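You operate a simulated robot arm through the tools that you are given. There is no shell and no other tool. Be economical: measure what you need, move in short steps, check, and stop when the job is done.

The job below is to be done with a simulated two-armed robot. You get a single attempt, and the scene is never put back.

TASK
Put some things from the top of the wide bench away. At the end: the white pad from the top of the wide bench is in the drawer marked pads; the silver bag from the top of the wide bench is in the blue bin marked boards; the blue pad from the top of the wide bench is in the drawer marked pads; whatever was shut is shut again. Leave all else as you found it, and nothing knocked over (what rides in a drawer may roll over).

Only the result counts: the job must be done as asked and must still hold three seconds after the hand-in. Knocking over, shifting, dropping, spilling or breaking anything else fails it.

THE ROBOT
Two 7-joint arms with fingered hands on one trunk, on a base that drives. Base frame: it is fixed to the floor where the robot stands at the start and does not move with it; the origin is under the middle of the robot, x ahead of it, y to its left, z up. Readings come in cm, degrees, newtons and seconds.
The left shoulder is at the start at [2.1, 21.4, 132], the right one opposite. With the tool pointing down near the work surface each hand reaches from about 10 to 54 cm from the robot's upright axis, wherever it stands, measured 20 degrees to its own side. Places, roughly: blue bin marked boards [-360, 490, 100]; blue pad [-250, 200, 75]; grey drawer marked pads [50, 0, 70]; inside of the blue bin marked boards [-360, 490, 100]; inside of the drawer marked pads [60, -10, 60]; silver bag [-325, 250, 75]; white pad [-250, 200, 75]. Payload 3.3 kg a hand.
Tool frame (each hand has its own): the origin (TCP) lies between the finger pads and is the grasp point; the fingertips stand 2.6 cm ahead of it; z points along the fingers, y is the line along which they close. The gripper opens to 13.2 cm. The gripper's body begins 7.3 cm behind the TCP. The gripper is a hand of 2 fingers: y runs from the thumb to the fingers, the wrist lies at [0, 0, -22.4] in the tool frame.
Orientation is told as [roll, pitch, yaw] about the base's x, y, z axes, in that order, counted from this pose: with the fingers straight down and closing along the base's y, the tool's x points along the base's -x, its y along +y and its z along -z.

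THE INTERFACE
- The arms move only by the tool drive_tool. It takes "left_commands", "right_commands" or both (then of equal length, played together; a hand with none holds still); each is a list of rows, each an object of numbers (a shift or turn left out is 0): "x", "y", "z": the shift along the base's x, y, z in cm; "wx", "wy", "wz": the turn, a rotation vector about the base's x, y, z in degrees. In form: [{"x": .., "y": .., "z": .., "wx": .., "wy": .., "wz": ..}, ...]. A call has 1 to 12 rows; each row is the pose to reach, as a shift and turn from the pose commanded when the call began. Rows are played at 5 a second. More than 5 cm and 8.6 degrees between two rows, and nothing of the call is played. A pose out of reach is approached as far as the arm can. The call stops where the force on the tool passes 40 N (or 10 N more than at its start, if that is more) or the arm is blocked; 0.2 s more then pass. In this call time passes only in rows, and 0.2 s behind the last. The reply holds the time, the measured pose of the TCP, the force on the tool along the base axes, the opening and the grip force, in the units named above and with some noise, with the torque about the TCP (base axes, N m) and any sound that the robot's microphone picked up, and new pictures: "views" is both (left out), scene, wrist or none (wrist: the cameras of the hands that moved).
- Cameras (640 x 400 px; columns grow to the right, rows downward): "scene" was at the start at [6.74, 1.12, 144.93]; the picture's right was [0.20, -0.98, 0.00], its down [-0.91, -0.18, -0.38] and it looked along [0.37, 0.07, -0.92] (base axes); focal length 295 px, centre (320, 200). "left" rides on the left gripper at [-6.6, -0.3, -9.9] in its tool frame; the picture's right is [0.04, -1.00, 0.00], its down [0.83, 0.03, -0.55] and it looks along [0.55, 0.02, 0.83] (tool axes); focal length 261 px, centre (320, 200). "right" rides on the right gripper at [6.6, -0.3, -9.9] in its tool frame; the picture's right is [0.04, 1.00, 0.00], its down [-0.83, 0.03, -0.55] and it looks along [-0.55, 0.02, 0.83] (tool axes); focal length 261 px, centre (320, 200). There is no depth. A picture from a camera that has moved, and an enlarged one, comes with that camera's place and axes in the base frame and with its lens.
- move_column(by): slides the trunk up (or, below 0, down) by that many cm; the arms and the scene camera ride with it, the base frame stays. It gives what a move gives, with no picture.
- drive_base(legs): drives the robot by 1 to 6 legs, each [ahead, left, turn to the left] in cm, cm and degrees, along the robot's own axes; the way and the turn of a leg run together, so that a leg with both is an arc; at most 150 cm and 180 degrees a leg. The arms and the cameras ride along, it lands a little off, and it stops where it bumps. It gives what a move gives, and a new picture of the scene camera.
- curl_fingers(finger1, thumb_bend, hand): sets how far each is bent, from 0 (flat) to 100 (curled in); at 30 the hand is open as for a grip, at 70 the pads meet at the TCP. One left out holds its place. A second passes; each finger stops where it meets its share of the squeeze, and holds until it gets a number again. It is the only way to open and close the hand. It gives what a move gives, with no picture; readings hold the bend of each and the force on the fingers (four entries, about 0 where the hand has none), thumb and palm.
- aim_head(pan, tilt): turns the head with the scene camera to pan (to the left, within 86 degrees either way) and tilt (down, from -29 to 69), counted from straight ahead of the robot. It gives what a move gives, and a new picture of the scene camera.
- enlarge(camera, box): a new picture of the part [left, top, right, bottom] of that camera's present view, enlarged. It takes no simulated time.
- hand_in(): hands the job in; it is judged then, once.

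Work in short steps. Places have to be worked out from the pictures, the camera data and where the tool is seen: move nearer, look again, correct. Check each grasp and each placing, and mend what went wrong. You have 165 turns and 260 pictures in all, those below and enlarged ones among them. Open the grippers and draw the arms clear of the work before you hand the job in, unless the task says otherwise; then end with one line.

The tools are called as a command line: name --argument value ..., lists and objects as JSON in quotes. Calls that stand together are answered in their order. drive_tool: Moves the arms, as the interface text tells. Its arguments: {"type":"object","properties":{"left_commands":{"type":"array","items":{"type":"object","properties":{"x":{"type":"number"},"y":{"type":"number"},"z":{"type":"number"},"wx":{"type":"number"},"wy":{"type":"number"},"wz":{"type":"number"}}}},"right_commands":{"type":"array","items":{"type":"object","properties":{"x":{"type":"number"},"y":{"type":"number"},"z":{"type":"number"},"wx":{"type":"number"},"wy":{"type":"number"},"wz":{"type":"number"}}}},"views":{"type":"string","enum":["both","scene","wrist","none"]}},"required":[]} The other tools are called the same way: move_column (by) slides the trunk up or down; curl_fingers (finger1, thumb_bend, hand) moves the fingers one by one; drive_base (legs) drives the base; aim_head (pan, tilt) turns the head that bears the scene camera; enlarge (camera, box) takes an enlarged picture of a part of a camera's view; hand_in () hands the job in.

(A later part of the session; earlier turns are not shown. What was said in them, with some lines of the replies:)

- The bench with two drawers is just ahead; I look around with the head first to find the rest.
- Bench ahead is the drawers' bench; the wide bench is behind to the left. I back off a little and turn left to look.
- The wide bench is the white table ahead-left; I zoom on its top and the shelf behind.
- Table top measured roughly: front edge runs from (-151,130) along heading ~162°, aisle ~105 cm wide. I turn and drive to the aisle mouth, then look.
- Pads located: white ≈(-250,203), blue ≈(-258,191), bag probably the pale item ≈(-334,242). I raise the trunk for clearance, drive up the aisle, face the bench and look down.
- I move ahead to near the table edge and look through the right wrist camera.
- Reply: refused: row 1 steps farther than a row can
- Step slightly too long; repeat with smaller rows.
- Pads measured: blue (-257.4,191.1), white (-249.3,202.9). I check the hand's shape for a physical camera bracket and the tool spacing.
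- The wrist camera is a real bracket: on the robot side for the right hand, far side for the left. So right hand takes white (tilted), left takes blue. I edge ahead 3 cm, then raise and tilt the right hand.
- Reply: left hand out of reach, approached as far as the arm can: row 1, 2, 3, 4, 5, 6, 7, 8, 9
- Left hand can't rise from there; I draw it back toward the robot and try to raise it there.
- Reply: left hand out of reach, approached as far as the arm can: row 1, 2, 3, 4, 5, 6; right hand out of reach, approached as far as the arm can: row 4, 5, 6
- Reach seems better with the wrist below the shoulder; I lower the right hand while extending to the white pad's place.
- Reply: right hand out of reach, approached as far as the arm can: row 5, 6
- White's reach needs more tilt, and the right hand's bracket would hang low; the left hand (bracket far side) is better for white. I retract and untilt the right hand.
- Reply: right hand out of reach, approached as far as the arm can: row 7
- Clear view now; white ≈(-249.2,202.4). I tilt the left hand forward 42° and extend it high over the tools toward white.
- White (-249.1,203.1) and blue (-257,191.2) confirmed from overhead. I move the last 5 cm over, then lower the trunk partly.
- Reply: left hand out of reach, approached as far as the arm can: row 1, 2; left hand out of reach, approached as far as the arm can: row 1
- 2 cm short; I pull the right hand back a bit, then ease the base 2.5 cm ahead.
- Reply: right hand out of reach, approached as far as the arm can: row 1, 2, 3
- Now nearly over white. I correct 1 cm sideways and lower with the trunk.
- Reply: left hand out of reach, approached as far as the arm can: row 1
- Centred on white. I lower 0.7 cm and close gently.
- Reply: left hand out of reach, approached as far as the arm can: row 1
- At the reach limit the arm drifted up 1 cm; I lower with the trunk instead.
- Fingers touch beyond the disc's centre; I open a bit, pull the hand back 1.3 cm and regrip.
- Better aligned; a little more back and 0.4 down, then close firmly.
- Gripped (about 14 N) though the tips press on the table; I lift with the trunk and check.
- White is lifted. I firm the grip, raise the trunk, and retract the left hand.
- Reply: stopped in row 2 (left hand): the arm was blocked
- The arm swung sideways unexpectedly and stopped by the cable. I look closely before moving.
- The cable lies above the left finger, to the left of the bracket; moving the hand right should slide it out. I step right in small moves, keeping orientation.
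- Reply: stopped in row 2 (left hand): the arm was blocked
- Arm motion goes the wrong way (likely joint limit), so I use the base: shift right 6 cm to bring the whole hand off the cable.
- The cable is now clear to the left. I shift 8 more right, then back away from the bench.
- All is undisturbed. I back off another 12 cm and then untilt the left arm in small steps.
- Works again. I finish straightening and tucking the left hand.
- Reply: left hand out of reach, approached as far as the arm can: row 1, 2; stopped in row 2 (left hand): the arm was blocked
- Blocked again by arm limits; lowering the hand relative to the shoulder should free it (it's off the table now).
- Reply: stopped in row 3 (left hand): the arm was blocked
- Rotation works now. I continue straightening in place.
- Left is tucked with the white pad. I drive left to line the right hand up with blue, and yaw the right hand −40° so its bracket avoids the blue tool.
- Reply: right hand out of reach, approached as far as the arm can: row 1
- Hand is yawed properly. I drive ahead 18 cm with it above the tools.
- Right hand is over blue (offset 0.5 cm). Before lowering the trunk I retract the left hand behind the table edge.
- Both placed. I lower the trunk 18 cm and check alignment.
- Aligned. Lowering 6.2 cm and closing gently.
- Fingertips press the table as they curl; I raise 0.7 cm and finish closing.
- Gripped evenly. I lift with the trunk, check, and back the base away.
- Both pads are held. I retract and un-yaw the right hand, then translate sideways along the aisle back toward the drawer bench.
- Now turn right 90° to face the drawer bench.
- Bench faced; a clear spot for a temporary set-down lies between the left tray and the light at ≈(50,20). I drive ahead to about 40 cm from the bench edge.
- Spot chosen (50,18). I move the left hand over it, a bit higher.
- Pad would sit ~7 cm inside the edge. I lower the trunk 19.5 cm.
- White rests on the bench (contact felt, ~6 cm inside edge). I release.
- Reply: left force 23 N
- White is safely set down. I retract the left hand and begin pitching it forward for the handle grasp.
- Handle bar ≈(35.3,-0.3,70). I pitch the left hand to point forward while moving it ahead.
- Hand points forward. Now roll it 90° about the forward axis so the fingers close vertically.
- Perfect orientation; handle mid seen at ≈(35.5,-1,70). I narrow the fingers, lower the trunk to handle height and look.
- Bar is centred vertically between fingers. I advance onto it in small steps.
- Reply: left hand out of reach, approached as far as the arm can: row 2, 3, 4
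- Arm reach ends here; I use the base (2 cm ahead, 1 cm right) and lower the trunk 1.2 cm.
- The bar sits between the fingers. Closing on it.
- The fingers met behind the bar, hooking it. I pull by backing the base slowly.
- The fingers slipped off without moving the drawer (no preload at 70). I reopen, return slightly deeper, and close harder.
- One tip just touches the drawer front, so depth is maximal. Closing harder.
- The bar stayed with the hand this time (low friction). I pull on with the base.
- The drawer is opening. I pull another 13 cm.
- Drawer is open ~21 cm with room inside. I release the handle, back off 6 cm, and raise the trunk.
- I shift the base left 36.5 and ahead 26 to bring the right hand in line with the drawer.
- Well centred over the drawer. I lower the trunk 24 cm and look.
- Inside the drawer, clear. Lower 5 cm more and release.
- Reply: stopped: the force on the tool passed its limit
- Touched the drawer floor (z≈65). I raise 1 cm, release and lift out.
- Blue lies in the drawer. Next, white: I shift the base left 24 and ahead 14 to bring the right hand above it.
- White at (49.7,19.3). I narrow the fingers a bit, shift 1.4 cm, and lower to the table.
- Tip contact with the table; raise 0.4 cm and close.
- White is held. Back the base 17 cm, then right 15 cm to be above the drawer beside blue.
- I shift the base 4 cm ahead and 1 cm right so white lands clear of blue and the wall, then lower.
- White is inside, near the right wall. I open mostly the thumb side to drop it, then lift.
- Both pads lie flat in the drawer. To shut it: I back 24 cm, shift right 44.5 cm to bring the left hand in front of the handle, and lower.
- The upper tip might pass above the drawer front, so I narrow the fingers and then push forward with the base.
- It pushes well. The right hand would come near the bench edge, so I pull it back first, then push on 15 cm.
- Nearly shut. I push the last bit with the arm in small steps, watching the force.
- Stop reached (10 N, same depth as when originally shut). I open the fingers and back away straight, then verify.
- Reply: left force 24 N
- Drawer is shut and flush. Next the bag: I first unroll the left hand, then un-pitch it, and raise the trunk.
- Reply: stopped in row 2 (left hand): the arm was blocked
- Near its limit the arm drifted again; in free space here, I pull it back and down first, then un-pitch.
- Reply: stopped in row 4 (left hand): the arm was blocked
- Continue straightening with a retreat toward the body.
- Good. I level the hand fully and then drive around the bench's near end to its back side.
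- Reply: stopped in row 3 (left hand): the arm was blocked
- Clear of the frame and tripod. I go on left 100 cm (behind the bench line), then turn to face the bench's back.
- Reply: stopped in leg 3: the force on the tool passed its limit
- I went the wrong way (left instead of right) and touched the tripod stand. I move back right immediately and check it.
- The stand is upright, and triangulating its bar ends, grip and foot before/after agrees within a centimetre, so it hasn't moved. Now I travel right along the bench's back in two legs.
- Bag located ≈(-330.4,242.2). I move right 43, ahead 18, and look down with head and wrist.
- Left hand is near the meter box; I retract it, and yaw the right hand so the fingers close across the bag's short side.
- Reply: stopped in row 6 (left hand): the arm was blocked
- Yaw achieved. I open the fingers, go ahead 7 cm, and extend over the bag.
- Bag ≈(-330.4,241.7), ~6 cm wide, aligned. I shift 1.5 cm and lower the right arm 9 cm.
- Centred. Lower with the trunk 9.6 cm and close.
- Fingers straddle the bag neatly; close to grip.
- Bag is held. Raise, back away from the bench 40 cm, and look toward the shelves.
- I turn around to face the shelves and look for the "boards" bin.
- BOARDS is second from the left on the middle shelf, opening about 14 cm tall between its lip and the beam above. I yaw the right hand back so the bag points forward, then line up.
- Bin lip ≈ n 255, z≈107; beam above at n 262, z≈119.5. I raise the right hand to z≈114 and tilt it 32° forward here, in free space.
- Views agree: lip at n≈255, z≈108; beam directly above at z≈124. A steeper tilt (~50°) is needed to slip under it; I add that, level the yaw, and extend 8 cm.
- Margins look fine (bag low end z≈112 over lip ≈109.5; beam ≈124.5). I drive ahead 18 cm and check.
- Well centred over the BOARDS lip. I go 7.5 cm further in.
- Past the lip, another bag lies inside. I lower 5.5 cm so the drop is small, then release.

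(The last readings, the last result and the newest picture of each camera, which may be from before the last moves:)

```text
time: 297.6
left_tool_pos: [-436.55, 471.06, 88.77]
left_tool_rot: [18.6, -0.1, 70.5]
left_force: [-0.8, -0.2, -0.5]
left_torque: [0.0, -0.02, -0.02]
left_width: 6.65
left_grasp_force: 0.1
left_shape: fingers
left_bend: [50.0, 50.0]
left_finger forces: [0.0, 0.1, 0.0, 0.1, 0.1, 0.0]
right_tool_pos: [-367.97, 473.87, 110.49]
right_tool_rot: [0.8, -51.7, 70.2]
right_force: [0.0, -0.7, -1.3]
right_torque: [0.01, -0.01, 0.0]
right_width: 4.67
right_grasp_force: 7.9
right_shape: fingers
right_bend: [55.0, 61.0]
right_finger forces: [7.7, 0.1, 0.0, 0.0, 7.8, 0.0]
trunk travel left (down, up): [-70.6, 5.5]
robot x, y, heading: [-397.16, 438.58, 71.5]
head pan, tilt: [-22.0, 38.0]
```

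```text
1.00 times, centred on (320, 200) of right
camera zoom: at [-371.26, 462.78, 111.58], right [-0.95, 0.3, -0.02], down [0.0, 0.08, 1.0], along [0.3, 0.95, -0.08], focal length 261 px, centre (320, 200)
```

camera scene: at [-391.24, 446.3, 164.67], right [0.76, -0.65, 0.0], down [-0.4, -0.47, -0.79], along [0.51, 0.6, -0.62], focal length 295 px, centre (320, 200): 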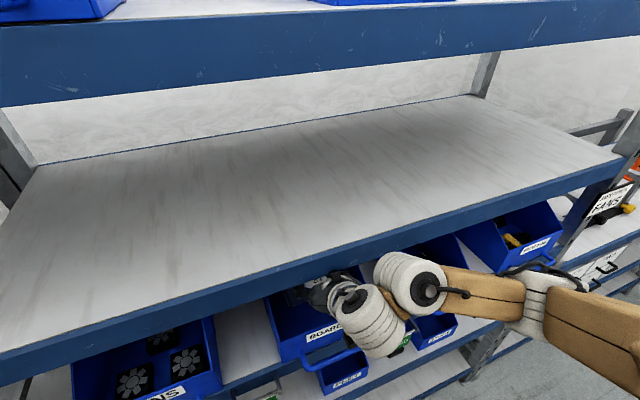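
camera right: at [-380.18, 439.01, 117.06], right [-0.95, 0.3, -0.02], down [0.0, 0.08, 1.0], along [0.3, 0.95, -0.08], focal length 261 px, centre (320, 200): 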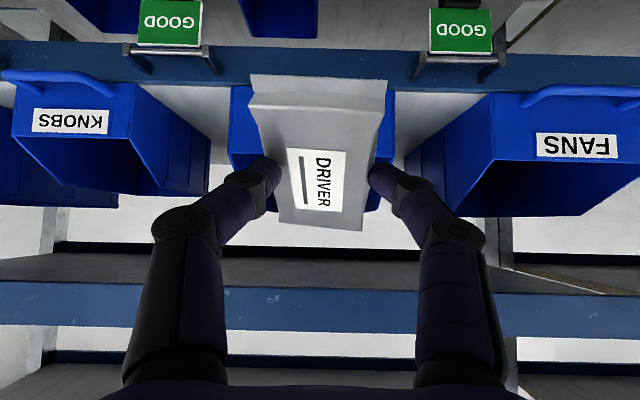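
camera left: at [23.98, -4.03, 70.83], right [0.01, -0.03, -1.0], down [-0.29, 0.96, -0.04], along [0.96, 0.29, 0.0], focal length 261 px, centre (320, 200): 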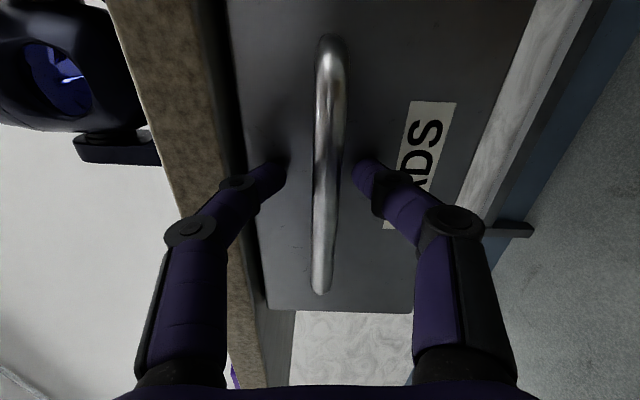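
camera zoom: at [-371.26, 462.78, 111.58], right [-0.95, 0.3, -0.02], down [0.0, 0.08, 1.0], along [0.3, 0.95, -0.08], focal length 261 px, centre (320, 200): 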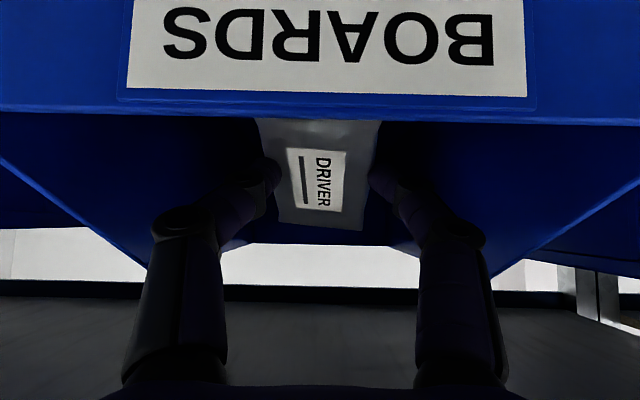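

The bag's low end is behind the lip, inside the bin. Releasing.

curl_fingers --hand "right" --finger1 42 --thumb_bend 46

move_column --by 5

enlarge --camera "right" --box '[0, 0, 640, 400]'

```text
time: 298.6
left_tool_pos: [-436.43, 471.49, 88.75]
left_tool_rot: [18.7, -0.3, 70.4]
left_force: [0.0, -0.4, 0.7]
left_torque: [-0.03, -0.04, -0.01]
left_width: 6.63
left_grasp_force: 0.1
left_shape: fingers
left_bend: [50.0, 50.0]
left_finger forces: [0.0, 0.0, 0.0, 0.1, 0.0, 0.0]
right_tool_pos: [-367.81, 473.85, 110.49]
right_tool_rot: [0.9, -51.7, 70.3]
right_force: [-1.1, 0.2, 0.5]
right_torque: [0.02, 0.03, 0.02]
right_width: 8.6
right_grasp_force: 0.1
right_shape: fingers
right_bend: [42.0, 46.0]
right_finger forces: [0.0, 0.1, 0.1, 0.1, 0.0, 0.0]
trunk travel left (down, up): [-70.6, 5.5]
robot x, y, heading: [-397.51, 438.25, 71.6]
head pan, tilt: [-22.0, 38.0]
```

```text
time: 299.6
left_tool_pos: [-437.68, 471.57, 94.3]
left_tool_rot: [19.9, 0.0, 70.4]
left_force: [-0.1, -1.0, -0.4]
left_torque: [-0.02, -0.01, 0.01]
left_width: 6.64
left_grasp_force: 0.1
left_shape: fingers
left_bend: [50.0, 50.0]
left_finger forces: [0.0, 0.0, 0.0, 0.1, 0.0, 0.0]
right_tool_pos: [-367.7, 473.93, 115.67]
right_tool_rot: [0.7, -51.7, 70.4]
right_force: [-0.9, 0.1, 0.5]
right_torque: [0.04, 0.0, 0.02]
right_width: 8.61
right_grasp_force: 0.1
right_shape: fingers
right_bend: [42.0, 46.0]
right_finger forces: [0.1, 0.0, 0.0, 0.1, 0.1, 0.0]
trunk travel left (down, up): [-75.6, 0.5]
robot x, y, heading: [-397.26, 438.34, 71.6]
head pan, tilt: [-22.0, 38.0]
```

```text
1.00 times, centred on (320, 200) of right
camera zoom: at [-371.26, 462.74, 116.57], right [-0.95, 0.3, -0.02], down [0.0, 0.08, 1.0], along [0.3, 0.95, -0.08], focal length 261 px, centre (320, 200)
```

zoom: 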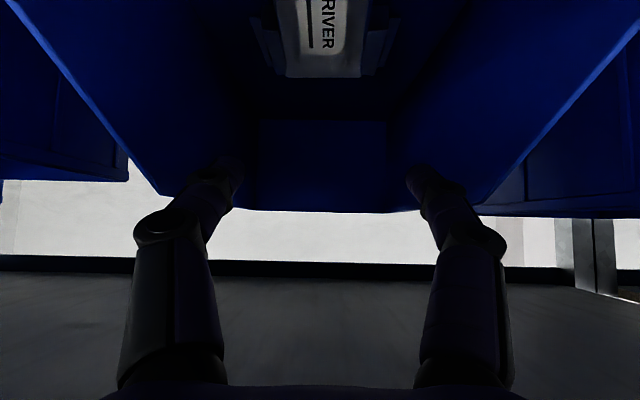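

The bag dropped inside on top of the other. I back the base out and look.

drive_base --legs '[[-50, 0, 0]]'

aim_head --pan -12 --tilt 30

enlarge --camera "scene" --box '[240, 150, 440, 275]'

```text
time: 302.6
left_tool_pos: [-453.63, 423.42, 94.43]
left_tool_rot: [19.9, -0.8, 70.7]
left_force: [-0.1, 0.0, -0.4]
left_torque: [0.0, -0.03, -0.05]
left_width: 6.65
left_grasp_force: 0.2
left_shape: fingers
left_bend: [50.0, 50.0]
left_finger forces: [0.1, 0.1, 0.1, 0.0, 0.0, 0.0]
right_tool_pos: [-383.85, 425.2, 115.55]
right_tool_rot: [0.8, -51.9, 70.4]
right_force: [-0.8, 0.3, -0.4]
right_torque: [0.0, 0.0, -0.01]
right_width: 8.62
right_grasp_force: 0.0
right_shape: fingers
right_bend: [42.0, 46.0]
right_finger forces: [0.0, 0.0, 0.0, 0.0, 0.0, 0.0]
trunk travel left (down, up): [-75.6, 0.5]
robot x, y, heading: [-413.31, 390.11, 71.9]
head pan, tilt: [-22.0, 38.0]
camera scene: at [-407.47, 397.39, 164.19], right [0.76, -0.65, 0.0], down [-0.4, -0.47, -0.79], along [0.51, 0.6, -0.62], focal length 295 px, centre (320, 200)
```

scene: 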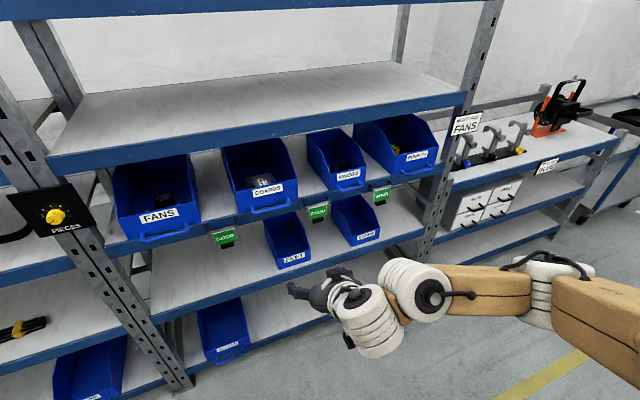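

```text
time: 303.3
left_tool_pos: [-453.92, 423.46, 94.57]
left_tool_rot: [20.1, -0.8, 70.6]
left_force: [1.2, 0.1, -0.3]
left_torque: [0.01, 0.0, 0.0]
left_width: 6.67
left_grasp_force: 0.0
left_shape: fingers
left_bend: [50.0, 50.0]
left_finger forces: [0.0, 0.0, 0.1, 0.0, 0.1, 0.0]
right_tool_pos: [-383.96, 425.27, 115.56]
right_tool_rot: [0.9, -51.8, 70.4]
right_force: [0.3, 0.4, 0.1]
right_torque: [0.0, -0.04, -0.04]
right_width: 8.62
right_grasp_force: 0.2
right_shape: fingers
right_bend: [42.0, 46.0]
right_finger forces: [0.1, 0.0, 0.1, 0.0, 0.1, 0.0]
trunk travel left (down, up): [-75.6, 0.5]
robot x, y, heading: [-413.28, 390.19, 71.8]
head pan, tilt: [-12.0, 30.0]
camera scene: at [-408.46, 398.71, 165.41], right [0.86, -0.51, 0.0], down [-0.25, -0.43, -0.87], along [0.44, 0.75, -0.5], focal length 295 px, centre (320, 200)
```

scene: 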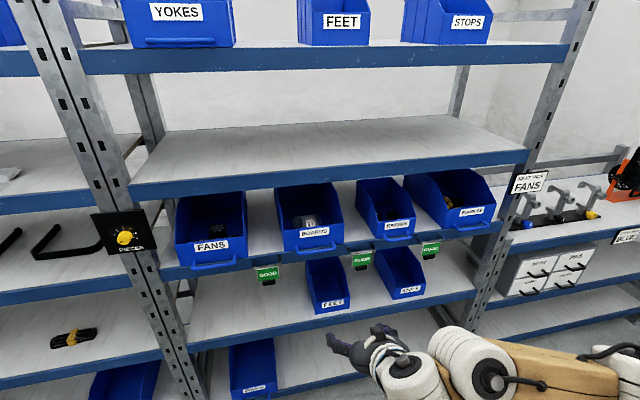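

```text
3.20 times, centred on (340, 212) of scene
camera zoom: at [-408.46, 398.71, 165.41], right [0.86, -0.51, 0.0], down [-0.25, -0.43, -0.87], along [0.44, 0.75, -0.5], focal length 944 px, centre (256, 160)
```

zoom: 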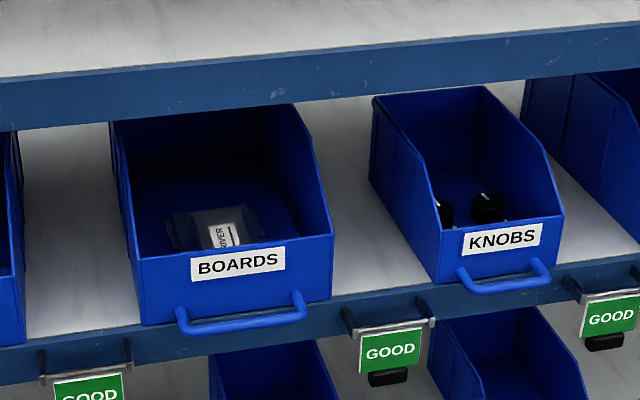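

The bag is in the BOARDS bin; both pads are in the shut drawer. I open both hands fully, and hand in.

curl_fingers --hand "right" --finger1 30 --thumb_bend 30

curl_fingers --hand "left" --finger1 30 --thumb_bend 30

hand_in

```text
time: 304.3
left_tool_pos: [-453.86, 423.64, 94.44]
left_tool_rot: [20.1, -0.8, 70.6]
left_force: [0.0, 0.4, -0.3]
left_torque: [-0.01, 0.0, -0.02]
left_width: 6.65
left_grasp_force: 0.0
left_shape: fingers
left_bend: [50.0, 50.0]
left_finger forces: [0.0, 0.0, 0.0, 0.0, 0.1, 0.0]
right_tool_pos: [-384.01, 425.37, 115.57]
right_tool_rot: [0.7, -51.7, 70.4]
right_force: [-0.4, -0.2, -0.2]
right_torque: [0.01, 0.0, -0.01]
right_width: 13.29
right_grasp_force: 0.2
right_shape: fingers
right_bend: [30.0, 30.0]
right_finger forces: [0.0, 0.1, 0.0, 0.0, 0.0, 0.0]
trunk travel left (down, up): [-75.6, 0.5]
robot x, y, heading: [-413.05, 389.77, 71.7]
head pan, tilt: [-12.0, 30.0]
```

```text
time: 305.3
left_tool_pos: [-453.87, 423.67, 94.46]
left_tool_rot: [20.1, -0.8, 70.6]
left_force: [-0.2, 0.1, 0.5]
left_torque: [0.02, 0.04, 0.0]
left_width: 13.3
left_grasp_force: 0.0
left_shape: fingers
left_bend: [30.0, 30.0]
left_finger forces: [0.0, 0.0, 0.1, 0.0, 0.0, 0.1]
right_tool_pos: [-384.05, 425.36, 115.52]
right_tool_rot: [0.7, -51.9, 70.5]
right_force: [-1.1, 0.5, 0.2]
right_torque: [0.03, 0.0, 0.0]
right_width: 13.33
right_grasp_force: 0.1
right_shape: fingers
right_bend: [30.0, 30.0]
right_finger forces: [0.0, 0.0, 0.0, 0.0, 0.0, 0.1]
trunk travel left (down, up): [-75.6, 0.5]
robot x, y, heading: [-412.85, 389.56, 71.7]
head pan, tilt: [-12.0, 30.0]
```

```text
The job is handed in.
```

The white and blue pads are in the pads drawer, which is shut again, and the silver bag is in the blue boards bin; on the way I bumped the tripod stand once, but it stayed upright and the before-and-after pictures put it in the same place to within about 1 cm.
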